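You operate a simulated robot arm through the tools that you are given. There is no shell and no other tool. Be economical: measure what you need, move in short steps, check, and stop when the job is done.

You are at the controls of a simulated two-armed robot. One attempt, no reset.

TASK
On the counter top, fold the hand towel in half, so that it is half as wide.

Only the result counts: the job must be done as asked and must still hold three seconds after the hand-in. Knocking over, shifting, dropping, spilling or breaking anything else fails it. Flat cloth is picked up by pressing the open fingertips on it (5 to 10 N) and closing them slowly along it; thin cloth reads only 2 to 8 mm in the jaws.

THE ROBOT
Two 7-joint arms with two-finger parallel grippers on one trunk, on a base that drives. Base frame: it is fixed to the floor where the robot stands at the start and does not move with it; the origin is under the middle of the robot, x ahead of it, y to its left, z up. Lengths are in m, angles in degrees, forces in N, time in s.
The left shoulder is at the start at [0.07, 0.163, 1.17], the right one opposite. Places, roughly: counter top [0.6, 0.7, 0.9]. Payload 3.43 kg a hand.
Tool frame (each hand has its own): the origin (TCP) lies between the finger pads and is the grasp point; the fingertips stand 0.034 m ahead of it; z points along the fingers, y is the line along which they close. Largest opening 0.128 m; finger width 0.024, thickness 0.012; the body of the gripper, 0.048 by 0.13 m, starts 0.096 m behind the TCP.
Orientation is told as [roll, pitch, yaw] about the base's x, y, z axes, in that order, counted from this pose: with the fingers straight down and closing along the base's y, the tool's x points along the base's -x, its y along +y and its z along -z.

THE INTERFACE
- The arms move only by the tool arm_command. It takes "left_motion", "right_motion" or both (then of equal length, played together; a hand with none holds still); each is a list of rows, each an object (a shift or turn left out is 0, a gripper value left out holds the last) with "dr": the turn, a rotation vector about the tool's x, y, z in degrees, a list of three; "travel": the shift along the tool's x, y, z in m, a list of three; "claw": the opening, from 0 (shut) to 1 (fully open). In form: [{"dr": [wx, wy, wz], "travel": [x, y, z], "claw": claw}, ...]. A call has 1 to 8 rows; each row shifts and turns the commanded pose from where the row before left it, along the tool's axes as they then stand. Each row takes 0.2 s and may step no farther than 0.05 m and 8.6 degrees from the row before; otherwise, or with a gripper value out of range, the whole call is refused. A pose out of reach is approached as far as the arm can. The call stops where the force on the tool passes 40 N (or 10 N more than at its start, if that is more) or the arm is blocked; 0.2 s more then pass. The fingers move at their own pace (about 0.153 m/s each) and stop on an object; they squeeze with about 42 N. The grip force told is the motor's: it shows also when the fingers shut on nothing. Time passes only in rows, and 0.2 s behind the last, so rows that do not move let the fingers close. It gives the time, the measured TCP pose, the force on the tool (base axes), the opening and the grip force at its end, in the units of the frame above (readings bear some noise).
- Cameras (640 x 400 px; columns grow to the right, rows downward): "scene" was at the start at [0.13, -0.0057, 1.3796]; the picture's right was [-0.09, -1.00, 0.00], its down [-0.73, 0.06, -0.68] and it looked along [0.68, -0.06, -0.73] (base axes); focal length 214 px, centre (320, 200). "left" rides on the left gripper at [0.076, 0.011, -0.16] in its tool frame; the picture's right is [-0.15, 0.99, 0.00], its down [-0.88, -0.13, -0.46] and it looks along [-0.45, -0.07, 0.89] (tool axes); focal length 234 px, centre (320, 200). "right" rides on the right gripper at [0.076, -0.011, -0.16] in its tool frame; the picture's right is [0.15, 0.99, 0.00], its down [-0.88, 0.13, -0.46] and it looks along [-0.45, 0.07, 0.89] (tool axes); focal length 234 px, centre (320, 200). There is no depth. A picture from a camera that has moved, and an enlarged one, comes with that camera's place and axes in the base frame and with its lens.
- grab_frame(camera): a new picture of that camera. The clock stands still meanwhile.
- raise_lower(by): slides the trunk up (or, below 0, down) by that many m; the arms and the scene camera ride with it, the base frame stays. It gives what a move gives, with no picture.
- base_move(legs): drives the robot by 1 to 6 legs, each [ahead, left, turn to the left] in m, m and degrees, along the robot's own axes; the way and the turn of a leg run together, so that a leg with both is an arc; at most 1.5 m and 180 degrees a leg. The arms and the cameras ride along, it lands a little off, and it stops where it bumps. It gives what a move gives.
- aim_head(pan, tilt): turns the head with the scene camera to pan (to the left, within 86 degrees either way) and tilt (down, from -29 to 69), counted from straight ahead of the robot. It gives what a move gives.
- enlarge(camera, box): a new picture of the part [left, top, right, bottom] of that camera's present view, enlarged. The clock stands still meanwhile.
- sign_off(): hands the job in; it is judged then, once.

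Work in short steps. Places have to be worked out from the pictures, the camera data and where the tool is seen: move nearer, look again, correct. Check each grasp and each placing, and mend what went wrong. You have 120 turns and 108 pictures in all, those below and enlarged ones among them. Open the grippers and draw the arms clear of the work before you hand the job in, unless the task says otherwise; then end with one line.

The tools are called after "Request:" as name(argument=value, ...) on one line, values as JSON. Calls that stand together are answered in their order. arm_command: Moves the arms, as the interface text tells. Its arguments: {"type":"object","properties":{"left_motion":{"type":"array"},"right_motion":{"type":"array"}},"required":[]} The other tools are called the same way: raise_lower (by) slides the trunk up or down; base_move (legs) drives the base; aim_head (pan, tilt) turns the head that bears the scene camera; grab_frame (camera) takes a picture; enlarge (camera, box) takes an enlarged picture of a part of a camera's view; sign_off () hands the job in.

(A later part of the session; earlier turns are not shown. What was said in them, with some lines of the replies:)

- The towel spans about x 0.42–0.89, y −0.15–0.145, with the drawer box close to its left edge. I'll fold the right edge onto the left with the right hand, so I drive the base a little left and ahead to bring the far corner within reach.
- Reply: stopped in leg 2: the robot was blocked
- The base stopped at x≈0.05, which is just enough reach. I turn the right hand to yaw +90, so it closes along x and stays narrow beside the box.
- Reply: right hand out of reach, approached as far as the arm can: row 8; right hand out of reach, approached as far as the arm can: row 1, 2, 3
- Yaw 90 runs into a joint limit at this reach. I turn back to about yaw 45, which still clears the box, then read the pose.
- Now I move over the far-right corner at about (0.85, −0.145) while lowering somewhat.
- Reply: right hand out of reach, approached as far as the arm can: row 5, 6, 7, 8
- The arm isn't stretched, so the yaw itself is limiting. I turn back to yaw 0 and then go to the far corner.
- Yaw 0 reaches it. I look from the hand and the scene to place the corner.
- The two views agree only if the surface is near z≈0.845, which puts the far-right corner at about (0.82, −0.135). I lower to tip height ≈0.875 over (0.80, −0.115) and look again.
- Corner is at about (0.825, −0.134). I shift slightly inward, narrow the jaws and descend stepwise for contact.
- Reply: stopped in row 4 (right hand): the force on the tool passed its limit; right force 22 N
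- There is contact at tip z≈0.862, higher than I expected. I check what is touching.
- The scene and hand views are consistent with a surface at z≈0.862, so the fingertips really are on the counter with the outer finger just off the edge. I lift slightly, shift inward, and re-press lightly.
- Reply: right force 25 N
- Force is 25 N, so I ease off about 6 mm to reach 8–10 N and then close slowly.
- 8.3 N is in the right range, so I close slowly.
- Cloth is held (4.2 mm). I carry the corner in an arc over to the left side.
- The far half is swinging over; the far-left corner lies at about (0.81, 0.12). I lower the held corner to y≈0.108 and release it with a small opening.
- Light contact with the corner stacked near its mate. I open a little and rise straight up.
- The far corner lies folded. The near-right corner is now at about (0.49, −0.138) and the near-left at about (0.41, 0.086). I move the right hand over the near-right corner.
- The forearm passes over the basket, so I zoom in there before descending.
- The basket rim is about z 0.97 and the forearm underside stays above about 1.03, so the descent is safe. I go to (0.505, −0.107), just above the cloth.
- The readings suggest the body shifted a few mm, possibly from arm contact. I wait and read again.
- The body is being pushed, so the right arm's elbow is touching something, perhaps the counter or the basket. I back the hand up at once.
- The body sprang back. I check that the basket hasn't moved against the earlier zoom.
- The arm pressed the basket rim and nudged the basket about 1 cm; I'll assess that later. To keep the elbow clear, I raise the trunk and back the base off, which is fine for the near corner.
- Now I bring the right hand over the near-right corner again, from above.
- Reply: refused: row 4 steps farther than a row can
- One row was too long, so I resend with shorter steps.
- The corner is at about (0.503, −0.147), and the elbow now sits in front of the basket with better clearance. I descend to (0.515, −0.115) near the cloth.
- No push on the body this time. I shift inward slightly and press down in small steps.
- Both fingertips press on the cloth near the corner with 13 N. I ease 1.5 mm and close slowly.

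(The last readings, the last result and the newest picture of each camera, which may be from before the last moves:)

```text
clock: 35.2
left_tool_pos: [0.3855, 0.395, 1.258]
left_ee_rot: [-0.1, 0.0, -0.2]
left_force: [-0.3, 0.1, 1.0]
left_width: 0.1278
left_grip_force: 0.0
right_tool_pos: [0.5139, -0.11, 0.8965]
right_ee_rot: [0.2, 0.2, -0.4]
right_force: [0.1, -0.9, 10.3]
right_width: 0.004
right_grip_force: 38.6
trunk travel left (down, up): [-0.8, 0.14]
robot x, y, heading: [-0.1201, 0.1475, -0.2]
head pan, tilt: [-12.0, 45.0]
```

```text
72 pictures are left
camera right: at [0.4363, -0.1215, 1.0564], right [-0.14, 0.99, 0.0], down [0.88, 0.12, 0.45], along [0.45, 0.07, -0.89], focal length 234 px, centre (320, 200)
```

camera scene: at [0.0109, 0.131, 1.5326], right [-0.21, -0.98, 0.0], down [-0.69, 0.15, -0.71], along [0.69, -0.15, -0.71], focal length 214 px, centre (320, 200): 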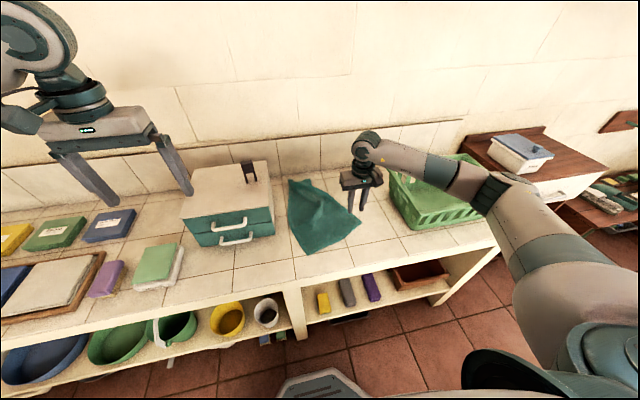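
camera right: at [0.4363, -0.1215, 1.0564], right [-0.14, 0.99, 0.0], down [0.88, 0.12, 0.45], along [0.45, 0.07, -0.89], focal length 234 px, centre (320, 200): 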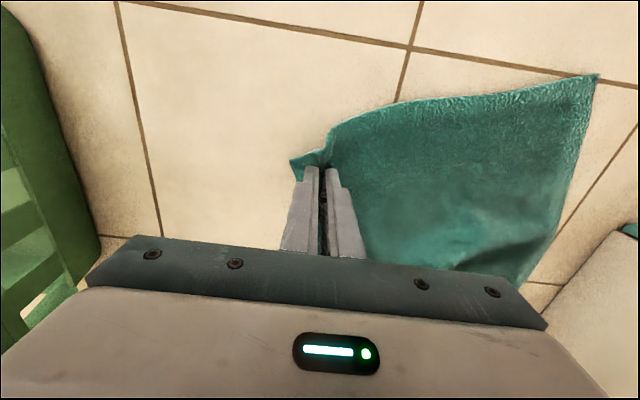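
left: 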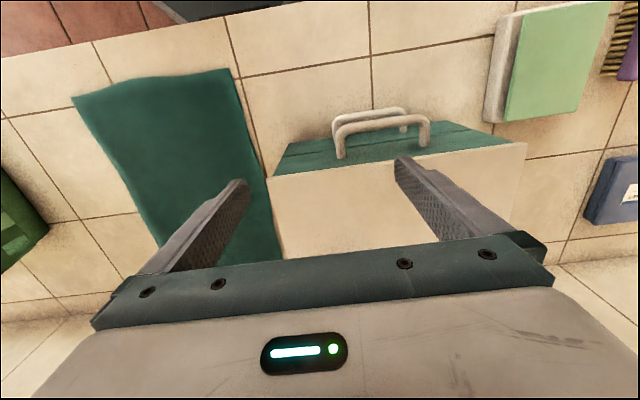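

Near corner is held (4 mm). I carry it in an arc toward the near-left corner, rolling the fingers toward +y so the corner tip lays outward.

Request:
arm_command(right_motion=[{"travel": [0, 0, -0.025]}, {"travel": [0.01, 0.02, -0.03]}, {"travel": [0.015, 0.03, -0.025]}, {"travel": [0.015, 0.03, -0.01], "dr": [-8.5, 0, 0]}, {"travel": [0.015, 0.0297, 0.0044], "dr": [-8.5, 0, 0]}, {"travel": [0.015, 0.0287, 0.0088], "dr": [-8.5, 0, 0]}, {"travel": [0.015, 0.0137, 0.0176], "dr": [-8.5, 0, 0]}, {}])

Request:
grab_frame(camera="right")

Request:
grab_frame(camera="scene")

```text
clock: 37.0
left_tool_pos: [0.3858, 0.395, 1.2566]
left_ee_rot: [0.1, 0.1, -0.1]
left_force: [-0.3, -0.5, 0.2]
left_width: 0.1281
left_grip_force: 0.1
right_tool_pos: [0.4298, 0.048, 0.976]
right_ee_rot: [34.2, 0.0, -0.4]
right_force: [-0.3, 0.6, -0.4]
right_width: 0.0038
right_grip_force: 38.2
trunk travel left (down, up): [-0.8, 0.14]
robot x, y, heading: [-0.1191, 0.1504, -0.1]
head pan, tilt: [-12.0, 45.0]
```

```text
71 pictures are left
camera right: at [0.3524, -0.049, 1.1013], right [-0.14, 0.82, 0.56], down [0.88, -0.15, 0.45], along [0.45, 0.55, -0.7], focal length 234 px, centre (320, 200)
```

right: 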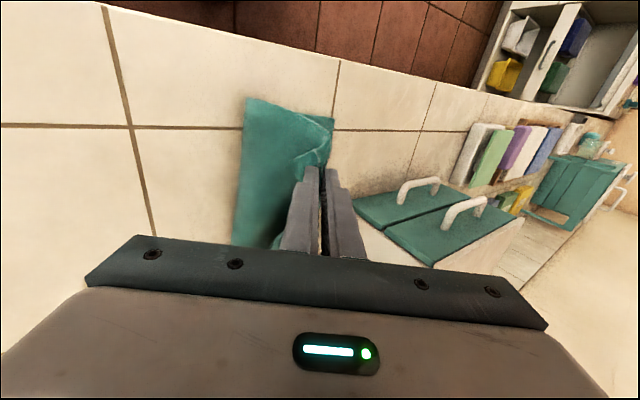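

```text
70 pictures are left
camera scene: at [0.011, 0.1315, 1.5327], right [-0.21, -0.98, 0.0], down [-0.69, 0.15, -0.71], along [0.69, -0.15, -0.71], focal length 214 px, centre (320, 200)
```

scene: 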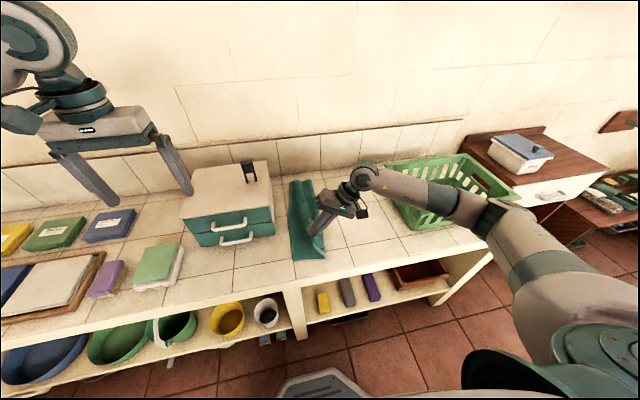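

It looks well folded already. I zoom in to see the corners.

Request:
enlarge(camera="scene", box=[260, 165, 388, 245])

Request:
enlarge(camera="scene", box=[270, 200, 366, 270])

```text
5.00 times, centred on (324, 205) of scene
camera zoom: at [0.011, 0.1315, 1.5327], right [-0.21, -0.98, 0.0], down [-0.69, 0.15, -0.71], along [0.69, -0.15, -0.71], focal length 1072 px, centre (300, 175)
```

zoom: 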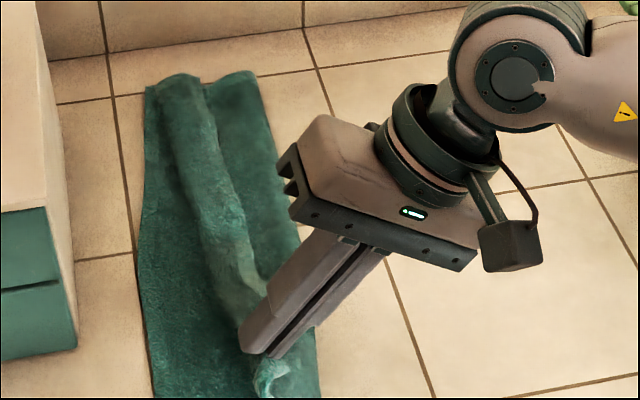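

```text
5.71 times, centred on (318, 235) of scene
camera zoom: at [0.011, 0.1315, 1.5327], right [-0.21, -0.98, 0.0], down [-0.69, 0.15, -0.71], along [0.69, -0.15, -0.71], focal length 1226 px, centre (331, 0)
```

zoom: 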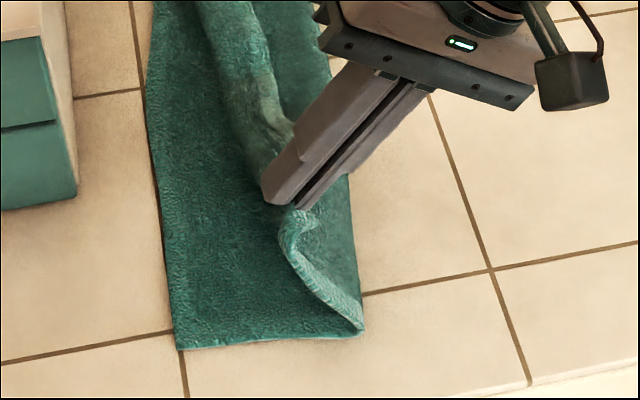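

The towel is folding cleanly; the near-left corner is at about (0.39, 0.14). I bring the held corner to about (0.405, 0.12) and set it down.

Request:
arm_command(right_motion=[{"travel": [0.006, 0.0085, 0.0178]}, {"travel": [0.006, 0.0085, 0.0178]}, {"travel": [0.006, 0.0085, 0.0178]}, {"travel": [0.002, -0.0112, 0.0166]}, {"travel": [0.002, -0.0106, 0.0157]}, {}])

Request:
enlarge(camera="scene", box=[250, 170, 378, 250])

Request:
enlarge(camera="scene", box=[270, 205, 366, 275])

```text
clock: 38.5
left_tool_pos: [0.3856, 0.395, 1.2572]
left_ee_rot: [-0.1, 0.1, -0.1]
left_force: [0.1, 0.4, -0.5]
left_width: 0.1279
left_grip_force: 0.0
right_tool_pos: [0.4098, 0.1021, 0.9071]
right_ee_rot: [34.1, 0.1, -0.4]
right_force: [0.5, 0.2, 2.0]
right_width: 0.0038
right_grip_force: 38.3
trunk travel left (down, up): [-0.8, 0.14]
robot x, y, heading: [-0.1203, 0.1478, -0.6]
head pan, tilt: [-12.0, 45.0]
```

```text
5.00 times, centred on (314, 210) of scene
camera zoom: at [0.0105, 0.131, 1.5327], right [-0.21, -0.98, 0.0], down [-0.69, 0.15, -0.71], along [0.69, -0.15, -0.71], focal length 1072 px, centre (350, 150)
```

zoom: 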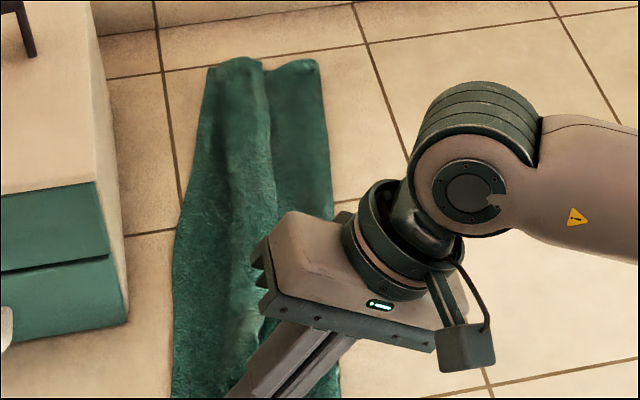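

```text
5.71 times, centred on (318, 240) of scene
camera zoom: at [0.0105, 0.131, 1.5327], right [-0.21, -0.98, 0.0], down [-0.69, 0.15, -0.71], along [0.69, -0.15, -0.71], focal length 1226 px, centre (331, -29)
```

zoom: 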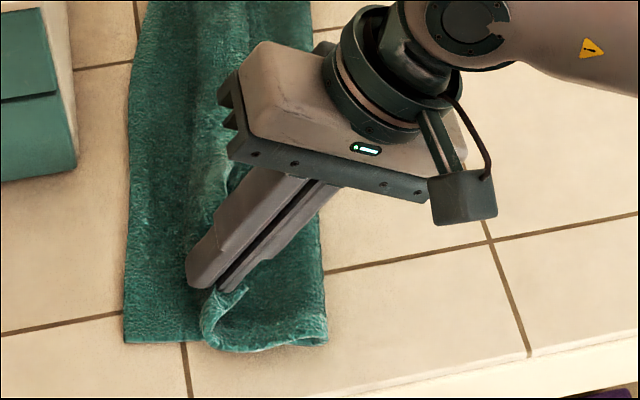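

The near end has slid left a little: bottom corner at y≈0.176, fold at 0.056. The top corner still curls short of it, so I lift slightly, move 4 cm further left and set it down.

Request:
arm_command(right_motion=[{"travel": [0, 0.014, -0.0207]}, {"travel": [0, 0.0193, -0.0054]}, {"travel": [0, 0.0166, 0.0112]}, {"travel": [0, 0.0166, 0.0112]}, {"travel": [0, -0.0084, 0.0124]}, {"travel": [0, -0.0084, 0.0124]}, {}])

Request:
enlarge(camera="scene", box=[250, 170, 378, 270])

Request:
grab_frame(camera="right")

```text
clock: 40.0
left_tool_pos: [0.3868, 0.3945, 1.2569]
left_ee_rot: [-0.1, 0.0, -0.2]
left_force: [1.0, 1.1, -0.2]
left_width: 0.128
left_grip_force: 0.1
right_tool_pos: [0.4079, 0.1544, 0.9178]
right_ee_rot: [34.1, 0.1, -0.4]
right_force: [-0.1, 0.6, -0.9]
right_width: 0.0037
right_grip_force: 38.5
trunk travel left (down, up): [-0.8, 0.14]
robot x, y, heading: [-0.1196, 0.1478, -0.1]
head pan, tilt: [-12.0, 45.0]
```

```text
4.00 times, centred on (314, 220) of scene
camera zoom: at [0.0106, 0.1313, 1.5327], right [-0.21, -0.98, 0.0], down [-0.69, 0.15, -0.71], along [0.69, -0.15, -0.71], focal length 858 px, centre (344, 120)
```

zoom: 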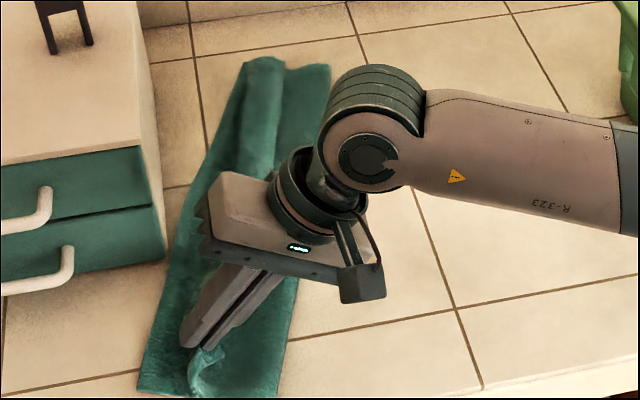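

```text
64 pictures are left
camera right: at [0.3309, 0.0556, 1.0433], right [-0.14, 0.82, 0.55], down [0.88, -0.15, 0.45], along [0.45, 0.55, -0.7], focal length 234 px, centre (320, 200)
```

right: 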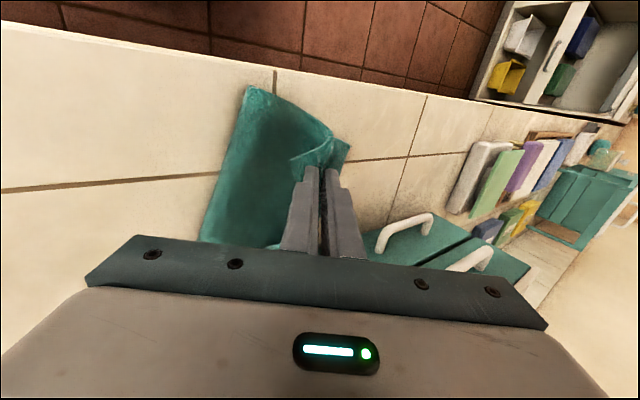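

The bottom layer follows because the top is near taut: pinch plus tucked tip account for the rest. I lower to touch, release and back away along the fingers to look.

Request:
arm_command(right_motion=[{"travel": [0, -0.0056, 0.0083]}, {"claw": 0.08}, {"claw": 0.16, "travel": [0, 0.001, -0.002]}, {"claw": 0.25, "travel": [0, 0.002, -0.004]}, {"travel": [0, 0, -0.02]}, {"travel": [0, 0, -0.04]}, {"travel": [0, 0, -0.04]}, {"travel": [0, 0, -0.04]}])

Request:
enlarge(camera="scene", box=[250, 170, 378, 270])

Request:
grab_frame(camera="right")

```text
clock: 41.9
left_tool_pos: [0.3863, 0.3943, 1.2564]
left_ee_rot: [0.0, 0.0, -0.3]
left_force: [-0.5, -0.3, 0.3]
left_width: 0.1283
left_grip_force: 0.0
right_tool_pos: [0.4084, 0.0723, 1.0296]
right_ee_rot: [34.2, 0.2, -0.4]
right_force: [0.0, 0.7, 0.1]
right_width: 0.032
right_grip_force: 0.0
trunk travel left (down, up): [-0.8, 0.14]
robot x, y, heading: [-0.1208, 0.1459, 0.1]
head pan, tilt: [-12.0, 45.0]
```

```text
4.00 times, centred on (314, 220) of scene
camera zoom: at [0.01, 0.1301, 1.5327], right [-0.21, -0.98, 0.0], down [-0.69, 0.15, -0.71], along [0.69, -0.15, -0.71], focal length 858 px, centre (344, 120)
```

zoom: 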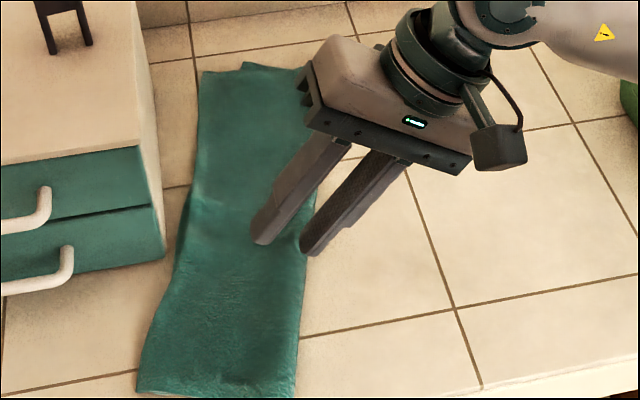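

```text
62 pictures are left
camera right: at [0.3313, -0.026, 1.1558], right [-0.14, 0.82, 0.56], down [0.88, -0.15, 0.45], along [0.45, 0.55, -0.7], focal length 234 px, centre (320, 200)
```

right: 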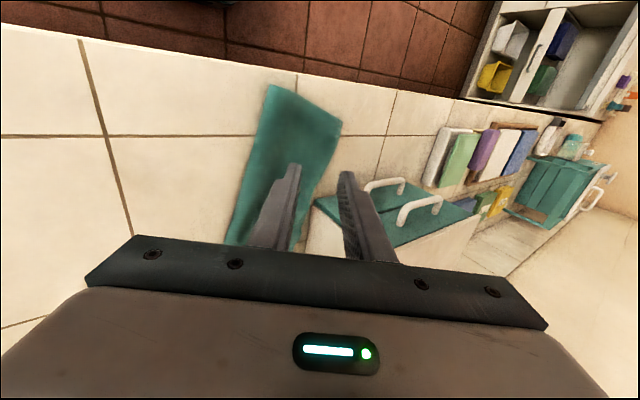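

The cloth relaxed into a neat fold. I raise the arm, level it out, and inspect the towel and basket.

Request:
arm_command(right_motion=[{"travel": [0, 0, -0.04], "dr": [8.5, 0, 0]}, {"travel": [0, -0.02, -0.04], "dr": [8.5, 0, 0]}, {"travel": [0.02, -0.03, -0.03], "dr": [8.5, 0, 0]}, {"travel": [0.03, -0.03, 0], "dr": [8.5, 0, 0]}, {"travel": [0.03, -0.03, 0]}, {"travel": [0.03, -0.03, 0]}, {"travel": [0.0, -0.04, 0]}, {}])

Request:
grab_frame(camera="scene")

Request:
enlarge(camera="scene", box=[250, 170, 378, 270])

```text
clock: 43.6
left_tool_pos: [0.3881, 0.3963, 1.2556]
left_ee_rot: [0.0, 0.1, -0.2]
left_force: [1.4, 1.2, 1.0]
left_width: 0.128
left_grip_force: 0.0
right_tool_pos: [0.299, -0.1484, 1.1064]
right_ee_rot: [0.1, 0.2, -0.4]
right_force: [-0.3, 0.7, 0.0]
right_width: 0.0322
right_grip_force: 0.0
trunk travel left (down, up): [-0.8, 0.14]
robot x, y, heading: [-0.1178, 0.1493, -0.4]
head pan, tilt: [-12.0, 45.0]
```

```text
61 pictures are left
camera scene: at [0.0114, 0.1315, 1.5326], right [-0.21, -0.98, 0.0], down [-0.69, 0.15, -0.71], along [0.69, -0.15, -0.71], focal length 214 px, centre (320, 200)
```

scene: 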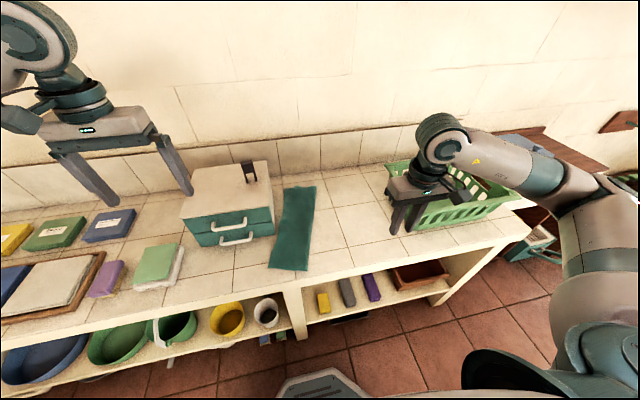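

```text
4.00 times, centred on (314, 220) of scene
camera zoom: at [0.0114, 0.1315, 1.5326], right [-0.21, -0.98, 0.0], down [-0.69, 0.15, -0.71], along [0.69, -0.15, -0.71], focal length 858 px, centre (344, 120)
```

zoom: 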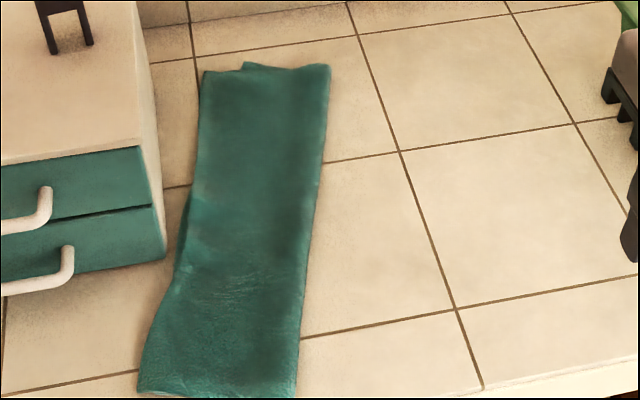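

The towel is neatly folded to about 0.13–0.145 m wide. Now I check the basket's position against the tile lines, moving the arm out of view first.

Request:
arm_command(right_motion=[{"travel": [0.0, 0.03, -0.03]}, {"travel": [0.0, 0.03, -0.03]}, {"travel": [0.0, 0.03, -0.03]}, {"travel": [0, 0.03, -0.03]}])

Request:
enlarge(camera="scene", box=[360, 140, 552, 260])

```text
clock: 44.6
left_tool_pos: [0.3857, 0.3952, 1.2554]
left_ee_rot: [-0.1, 0.1, -0.1]
left_force: [1.0, -0.1, -0.9]
left_width: 0.1278
left_grip_force: 0.0
right_tool_pos: [0.2993, -0.0267, 1.2265]
right_ee_rot: [0.0, 0.3, -0.4]
right_force: [-0.7, 0.6, -0.3]
right_width: 0.0322
right_grip_force: 0.1
trunk travel left (down, up): [-0.8, 0.14]
robot x, y, heading: [-0.1193, 0.1501, -0.5]
head pan, tilt: [-12.0, 45.0]
```

```text
3.33 times, centred on (456, 200) of scene
camera zoom: at [0.0114, 0.1337, 1.5326], right [-0.21, -0.98, 0.0], down [-0.69, 0.15, -0.71], along [0.69, -0.15, -0.71], focal length 715 px, centre (-133, 200)
```

zoom: 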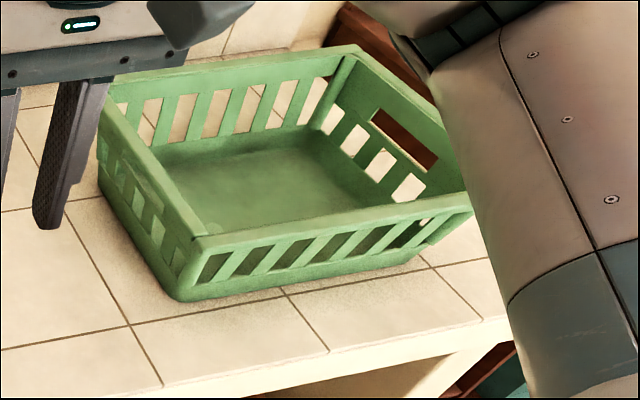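

The basket sits roughly 1–1.5 cm from where it was: its near-left corner offset from the tile junction was about (0.010, −0.082) and is now about (0.018, −0.067). I'll restore it gently by gripping its left rim. First I bring the right hand over that rim, high up.

Request:
arm_command(right_motion=[{"travel": [-0.03, -0.038, 0], "claw": 0.45}, {"travel": [-0.03, -0.038, 0]}, {"travel": [-0.03, -0.038, 0]}, {"travel": [-0.03, -0.038, 0]}, {"travel": [-0.03, -0.038, 0]}, {"travel": [-0.03, -0.038, 0]}, {"travel": [-0.03, -0.038, 0]}, {"travel": [-0.03, -0.038, 0]}])

Request:
arm_command(right_motion=[{"travel": [0, 0, 0.04]}, {"travel": [0, 0, 0.04]}, {"travel": [0, 0, 0.03]}, {}])

Request:
grab_frame(camera="right")

Request:
grab_frame(camera="scene")

```text
clock: 46.5
left_tool_pos: [0.3879, 0.3932, 1.2568]
left_ee_rot: [0.0, 0.1, -0.1]
left_force: [0.1, 0.6, 0.0]
left_width: 0.1279
left_grip_force: 0.0
right_tool_pos: [0.5352, -0.3342, 1.2228]
right_ee_rot: [0.1, 0.2, -0.3]
right_force: [-0.3, -0.3, -0.3]
right_width: 0.0576
right_grip_force: 0.0
trunk travel left (down, up): [-0.8, 0.14]
robot x, y, heading: [-0.1196, 0.1478, -0.3]
head pan, tilt: [-12.0, 45.0]
```

```text
clock: 47.5
left_tool_pos: [0.3874, 0.3935, 1.2564]
left_ee_rot: [0.0, 0.2, -0.2]
left_force: [-0.3, -0.2, 0.1]
left_width: 0.1281
left_grip_force: 0.1
right_tool_pos: [0.5347, -0.3362, 1.1143]
right_ee_rot: [0.0, 0.0, -0.5]
right_force: [0.8, 0.3, -0.1]
right_width: 0.0576
right_grip_force: 0.1
trunk travel left (down, up): [-0.8, 0.14]
robot x, y, heading: [-0.1187, 0.1476, -0.3]
head pan, tilt: [-12.0, 45.0]
```

```text
58 pictures are left
camera right: at [0.458, -0.3488, 1.2739], right [-0.14, 0.99, 0.0], down [0.88, 0.12, 0.45], along [0.45, 0.07, -0.89], focal length 234 px, centre (320, 200)
```

right: 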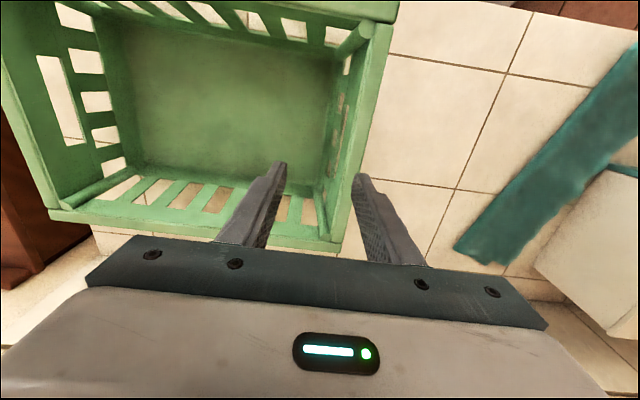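

```text
57 pictures are left
camera scene: at [0.0107, 0.1308, 1.5327], right [-0.21, -0.98, 0.0], down [-0.69, 0.15, -0.71], along [0.69, -0.15, -0.71], focal length 214 px, centre (320, 200)
```

scene: 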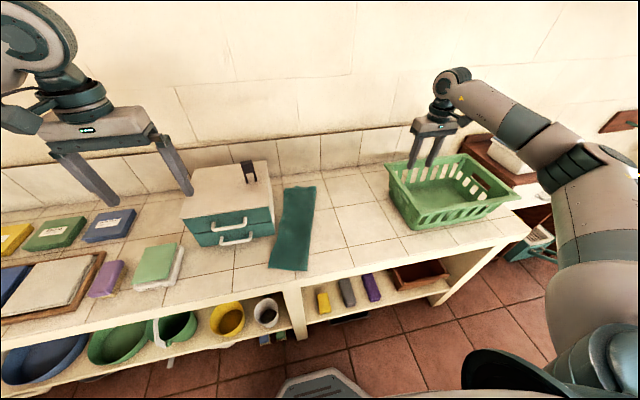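

The two hand-camera views put the rim at z≈1.0: outer face y≈−0.286 now versus −0.295 at the start, and the far end about 5–8 mm too far in x. I'll grip the rim and shift it by about (−0.008, −0.010). First I align at y≈−0.300 just above the rim.

Request:
arm_command(right_motion=[{"travel": [0, 0.018, 0.02]}, {"travel": [0, 0.018, 0.02]}, {"travel": [0, 0, 0.018]}, {}])

Request:
grab_frame(camera="right")

Request:
enlarge(camera="scene", box=[360, 140, 552, 260])

```text
clock: 48.5
left_tool_pos: [0.387, 0.3946, 1.2578]
left_ee_rot: [0.0, 0.1, -0.2]
left_force: [0.5, 0.3, 0.0]
left_width: 0.1279
left_grip_force: 0.0
right_tool_pos: [0.5355, -0.2992, 1.0582]
right_ee_rot: [0.1, 0.1, -0.4]
right_force: [-0.7, 0.0, -0.7]
right_width: 0.0575
right_grip_force: 0.1
trunk travel left (down, up): [-0.8, 0.14]
robot x, y, heading: [-0.1163, 0.148, -0.2]
head pan, tilt: [-12.0, 45.0]
```

```text
56 pictures are left
camera right: at [0.4587, -0.3112, 1.2174], right [-0.14, 0.99, 0.0], down [0.88, 0.12, 0.45], along [0.45, 0.07, -0.89], focal length 234 px, centre (320, 200)
```

right: 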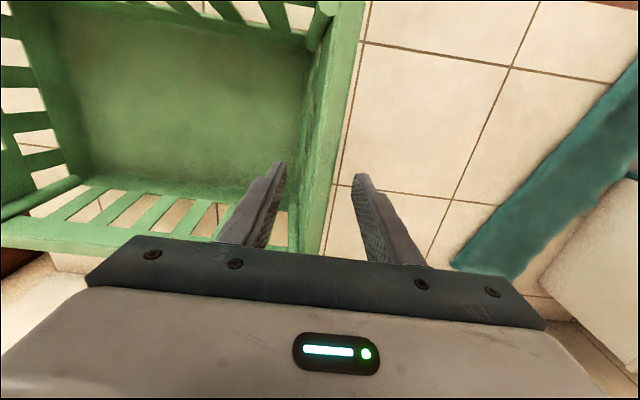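

```text
3.33 times, centred on (456, 200) of scene
camera zoom: at [0.0106, 0.1309, 1.5327], right [-0.21, -0.98, 0.0], down [-0.69, 0.15, -0.71], along [0.69, -0.15, -0.71], focal length 715 px, centre (-133, 200)
```

zoom: 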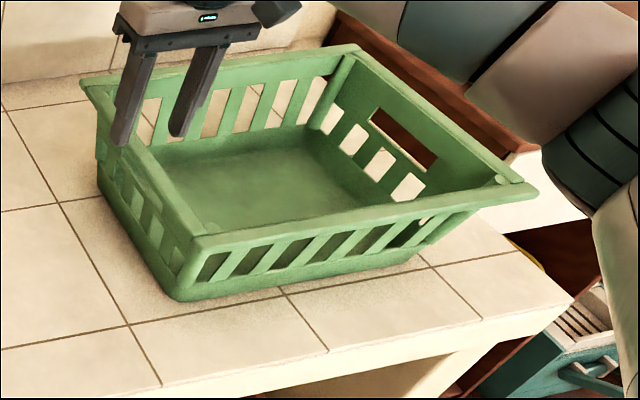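

The rim lies between the fingers, its centre about y −0.293. I shift 6 mm and descend around it.

Request:
arm_command(right_motion=[{"travel": [0, 0.006, 0.02]}, {"travel": [0, 0, 0.02]}, {"travel": [0, 0, 0.02]}, {"travel": [0, 0, 0.01]}, {}])

Request:
grab_frame(camera="right")

```text
clock: 49.6
left_tool_pos: [0.3857, 0.394, 1.2558]
left_ee_rot: [0.1, 0.1, -0.2]
left_force: [-0.2, 1.1, -1.0]
left_width: 0.1281
left_grip_force: 0.1
right_tool_pos: [0.5363, -0.2935, 0.9879]
right_ee_rot: [0.2, 0.1, -0.4]
right_force: [0.1, 0.5, 0.2]
right_width: 0.0576
right_grip_force: 0.1
trunk travel left (down, up): [-0.8, 0.14]
robot x, y, heading: [-0.1191, 0.1471, -0.3]
head pan, tilt: [-12.0, 45.0]
```

```text
54 pictures are left
camera right: at [0.4588, -0.3051, 1.1469], right [-0.14, 0.99, 0.0], down [0.88, 0.12, 0.45], along [0.45, 0.07, -0.89], focal length 234 px, centre (320, 200)
```

right: 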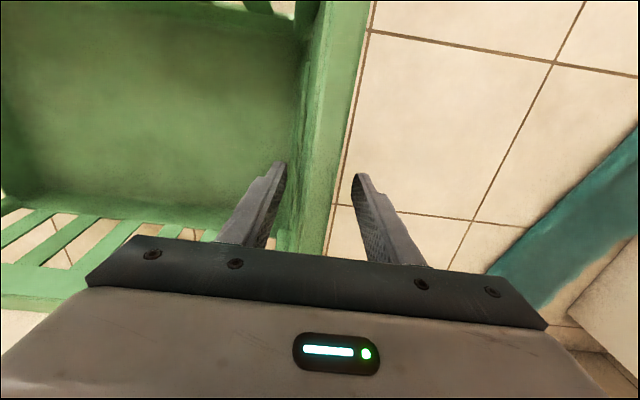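

The fingers straddle the wall. I close gradually and watch the sideways force.

Request:
arm_command(right_motion=[{"claw": 0.35}, {"claw": 0.28}, {}])

Request:
grab_frame(camera="right")

```text
clock: 50.5
left_tool_pos: [0.3859, 0.3939, 1.2561]
left_ee_rot: [0.0, 0.2, -0.2]
left_force: [-0.1, -0.1, 0.2]
left_width: 0.1282
left_grip_force: 0.0
right_tool_pos: [0.5361, -0.2942, 0.9878]
right_ee_rot: [0.1, 0.1, -0.4]
right_force: [0.2, -1.1, 0.8]
right_width: 0.0362
right_grip_force: 0.2
trunk travel left (down, up): [-0.8, 0.14]
robot x, y, heading: [-0.1199, 0.1452, -0.4]
head pan, tilt: [-12.0, 45.0]
```

```text
53 pictures are left
camera right: at [0.4589, -0.3053, 1.147], right [-0.14, 0.99, 0.0], down [0.88, 0.12, 0.45], along [0.45, 0.07, -0.89], focal length 234 px, centre (320, 200)
```

right: 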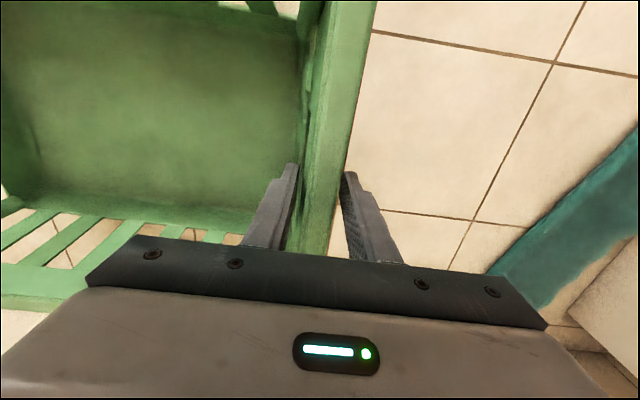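

The inner finger nudged the wall a few mm. I'll close fully so the wall is held, then place it by readings.

Request:
arm_command(right_motion=[{"claw": 0.24}, {"claw": 0.2}, {"claw": 0.16}, {"claw": 0.12}, {"claw": 0.08}, {}, {}])

Request:
grab_frame(camera="right")

```text
clock: 52.0
left_tool_pos: [0.3865, 0.3945, 1.2567]
left_ee_rot: [0.0, 0.0, -0.1]
left_force: [0.1, -0.5, -0.3]
left_width: 0.128
left_grip_force: 0.0
right_tool_pos: [0.5361, -0.2934, 0.9891]
right_ee_rot: [0.1, 0.2, -0.4]
right_force: [-0.3, -2.3, 4.8]
right_width: 0.0278
right_grip_force: 41.9
trunk travel left (down, up): [-0.8, 0.14]
robot x, y, heading: [-0.1219, 0.1486, -0.4]
head pan, tilt: [-12.0, 45.0]
```

```text
52 pictures are left
camera right: at [0.4585, -0.3051, 1.1474], right [-0.14, 0.99, 0.0], down [0.88, 0.12, 0.45], along [0.45, 0.06, -0.89], focal length 234 px, centre (320, 200)
```

right: 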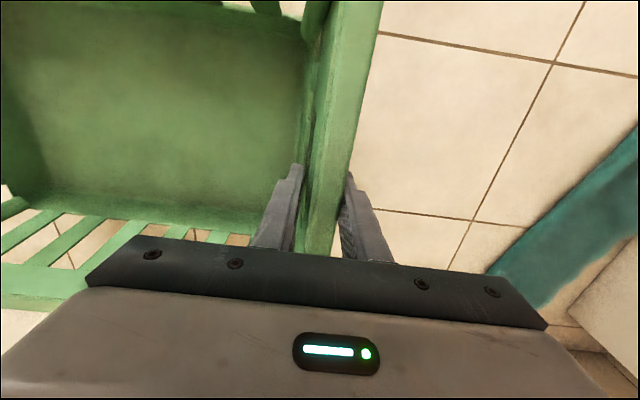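

The wall is held with its outer face at y≈−0.2795. Tile lines agree within 1–3 mm between the old and new views, so I drag by (−0.009, −0.0155) to restore it.

Request:
arm_command(right_motion=[{"travel": [0.003, -0.005, 0]}, {"travel": [0.003, -0.005, 0]}, {"travel": [0.003, -0.0055, 0]}, {}, {}])

```text
clock: 53.2
left_tool_pos: [0.3865, 0.3967, 1.2567]
left_ee_rot: [0.0, 0.0, -0.2]
left_force: [1.1, 0.8, -0.4]
left_width: 0.1282
left_grip_force: 0.0
right_tool_pos: [0.5256, -0.309, 0.9899]
right_ee_rot: [0.0, 0.1, -0.4]
right_force: [1.7, 3.0, 5.2]
right_width: 0.0278
right_grip_force: 42.3
trunk travel left (down, up): [-0.8, 0.14]
robot x, y, heading: [-0.117, 0.1483, -0.1]
head pan, tilt: [-12.0, 45.0]
```

Moved as commanded. I release and rise straight up.

Request:
arm_command(right_motion=[{"claw": 0.28}, {"claw": 0.4}, {"claw": 0.4}, {"travel": [0, 0, -0.03]}, {"travel": [0, 0, -0.04]}, {"travel": [0, 0, -0.04]}, {"travel": [0, 0, -0.02]}, {}])

Request:
grab_frame(camera="right")

```text
clock: 55.0
left_tool_pos: [0.3867, 0.3939, 1.2566]
left_ee_rot: [0.0, 0.2, -0.2]
left_force: [0.9, 0.0, -0.4]
left_width: 0.128
left_grip_force: 0.0
right_tool_pos: [0.5269, -0.3115, 1.1192]
right_ee_rot: [0.2, 0.1, -0.4]
right_force: [0.7, -0.1, -0.7]
right_width: 0.0512
right_grip_force: 0.1
trunk travel left (down, up): [-0.8, 0.14]
robot x, y, heading: [-0.1224, 0.1485, -0.4]
head pan, tilt: [-12.0, 45.0]
```

```text
51 pictures are left
camera right: at [0.4505, -0.3229, 1.2778], right [-0.14, 0.99, 0.0], down [0.88, 0.12, 0.45], along [0.45, 0.07, -0.89], focal length 234 px, centre (320, 200)
```

right: 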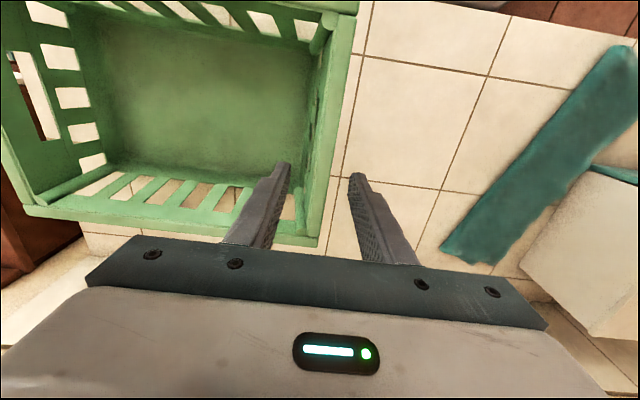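

The rim is back at y≈−0.294 and its far end at x≈0.667, within a few mm of the start. I lift the arm clear and take a final look.

Request:
arm_command(right_motion=[{"travel": [0, 0, -0.045]}, {"travel": [0, 0, -0.045]}, {"travel": [0.04, 0, -0.02]}, {"travel": [0.045, 0, 0]}, {"travel": [0.045, 0, 0]}, {"travel": [0.03, 0, 0]}, {}])

Request:
grab_frame(camera="scene")

Request:
enlarge(camera="scene", box=[250, 170, 378, 280])

```text
clock: 56.6
left_tool_pos: [0.3871, 0.3952, 1.2565]
left_ee_rot: [0.0, 0.0, -0.3]
left_force: [-0.1, 0.2, -0.3]
left_width: 0.1281
left_grip_force: 0.0
right_tool_pos: [0.3693, -0.3082, 1.228]
right_ee_rot: [0.1, 0.3, -0.4]
right_force: [-0.1, -0.2, 0.7]
right_width: 0.0512
right_grip_force: 0.1
trunk travel left (down, up): [-0.8, 0.14]
robot x, y, heading: [-0.1194, 0.148, -0.3]
head pan, tilt: [-12.0, 45.0]
```

```text
50 pictures are left
camera scene: at [0.0114, 0.1309, 1.5326], right [-0.21, -0.98, 0.0], down [-0.69, 0.15, -0.71], along [0.69, -0.15, -0.71], focal length 214 px, centre (320, 200)
```

scene: 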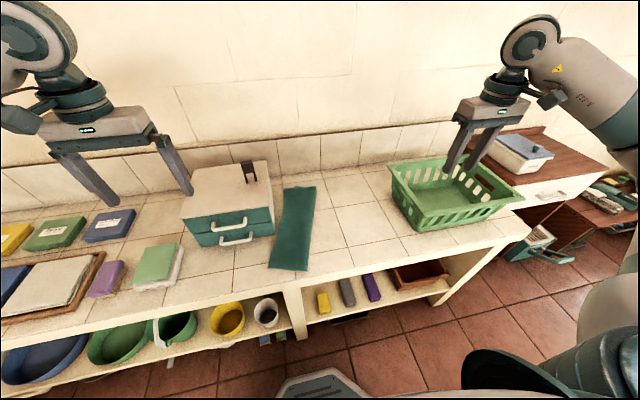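

```text
3.64 times, centred on (314, 225) of scene
camera zoom: at [0.0114, 0.1309, 1.5326], right [-0.21, -0.98, 0.0], down [-0.69, 0.15, -0.71], along [0.69, -0.15, -0.71], focal length 780 px, centre (342, 109)
```

zoom: 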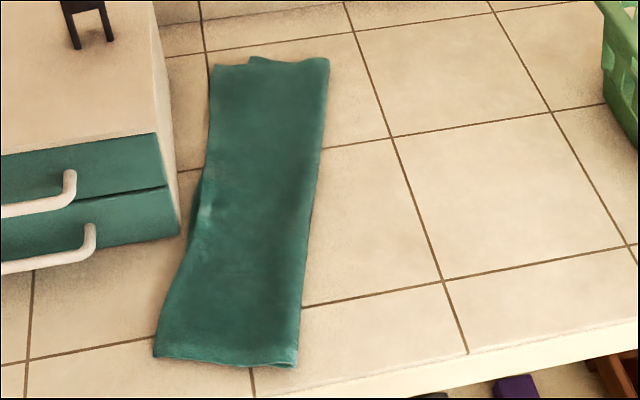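

The towel lies flat, folded lengthwise to half its width, and both hands are open and clear of it. I hand the job in.

Request:
sign_off()

```text
The job is handed in.
```

The hand towel is folded in half lengthwise on the counter, now about 0.13–0.145 m wide, down from about 0.26–0.27 m. While folding, the right arm bumped the green basket about 1 cm; I moved it back to within a few millimetres of where it started.
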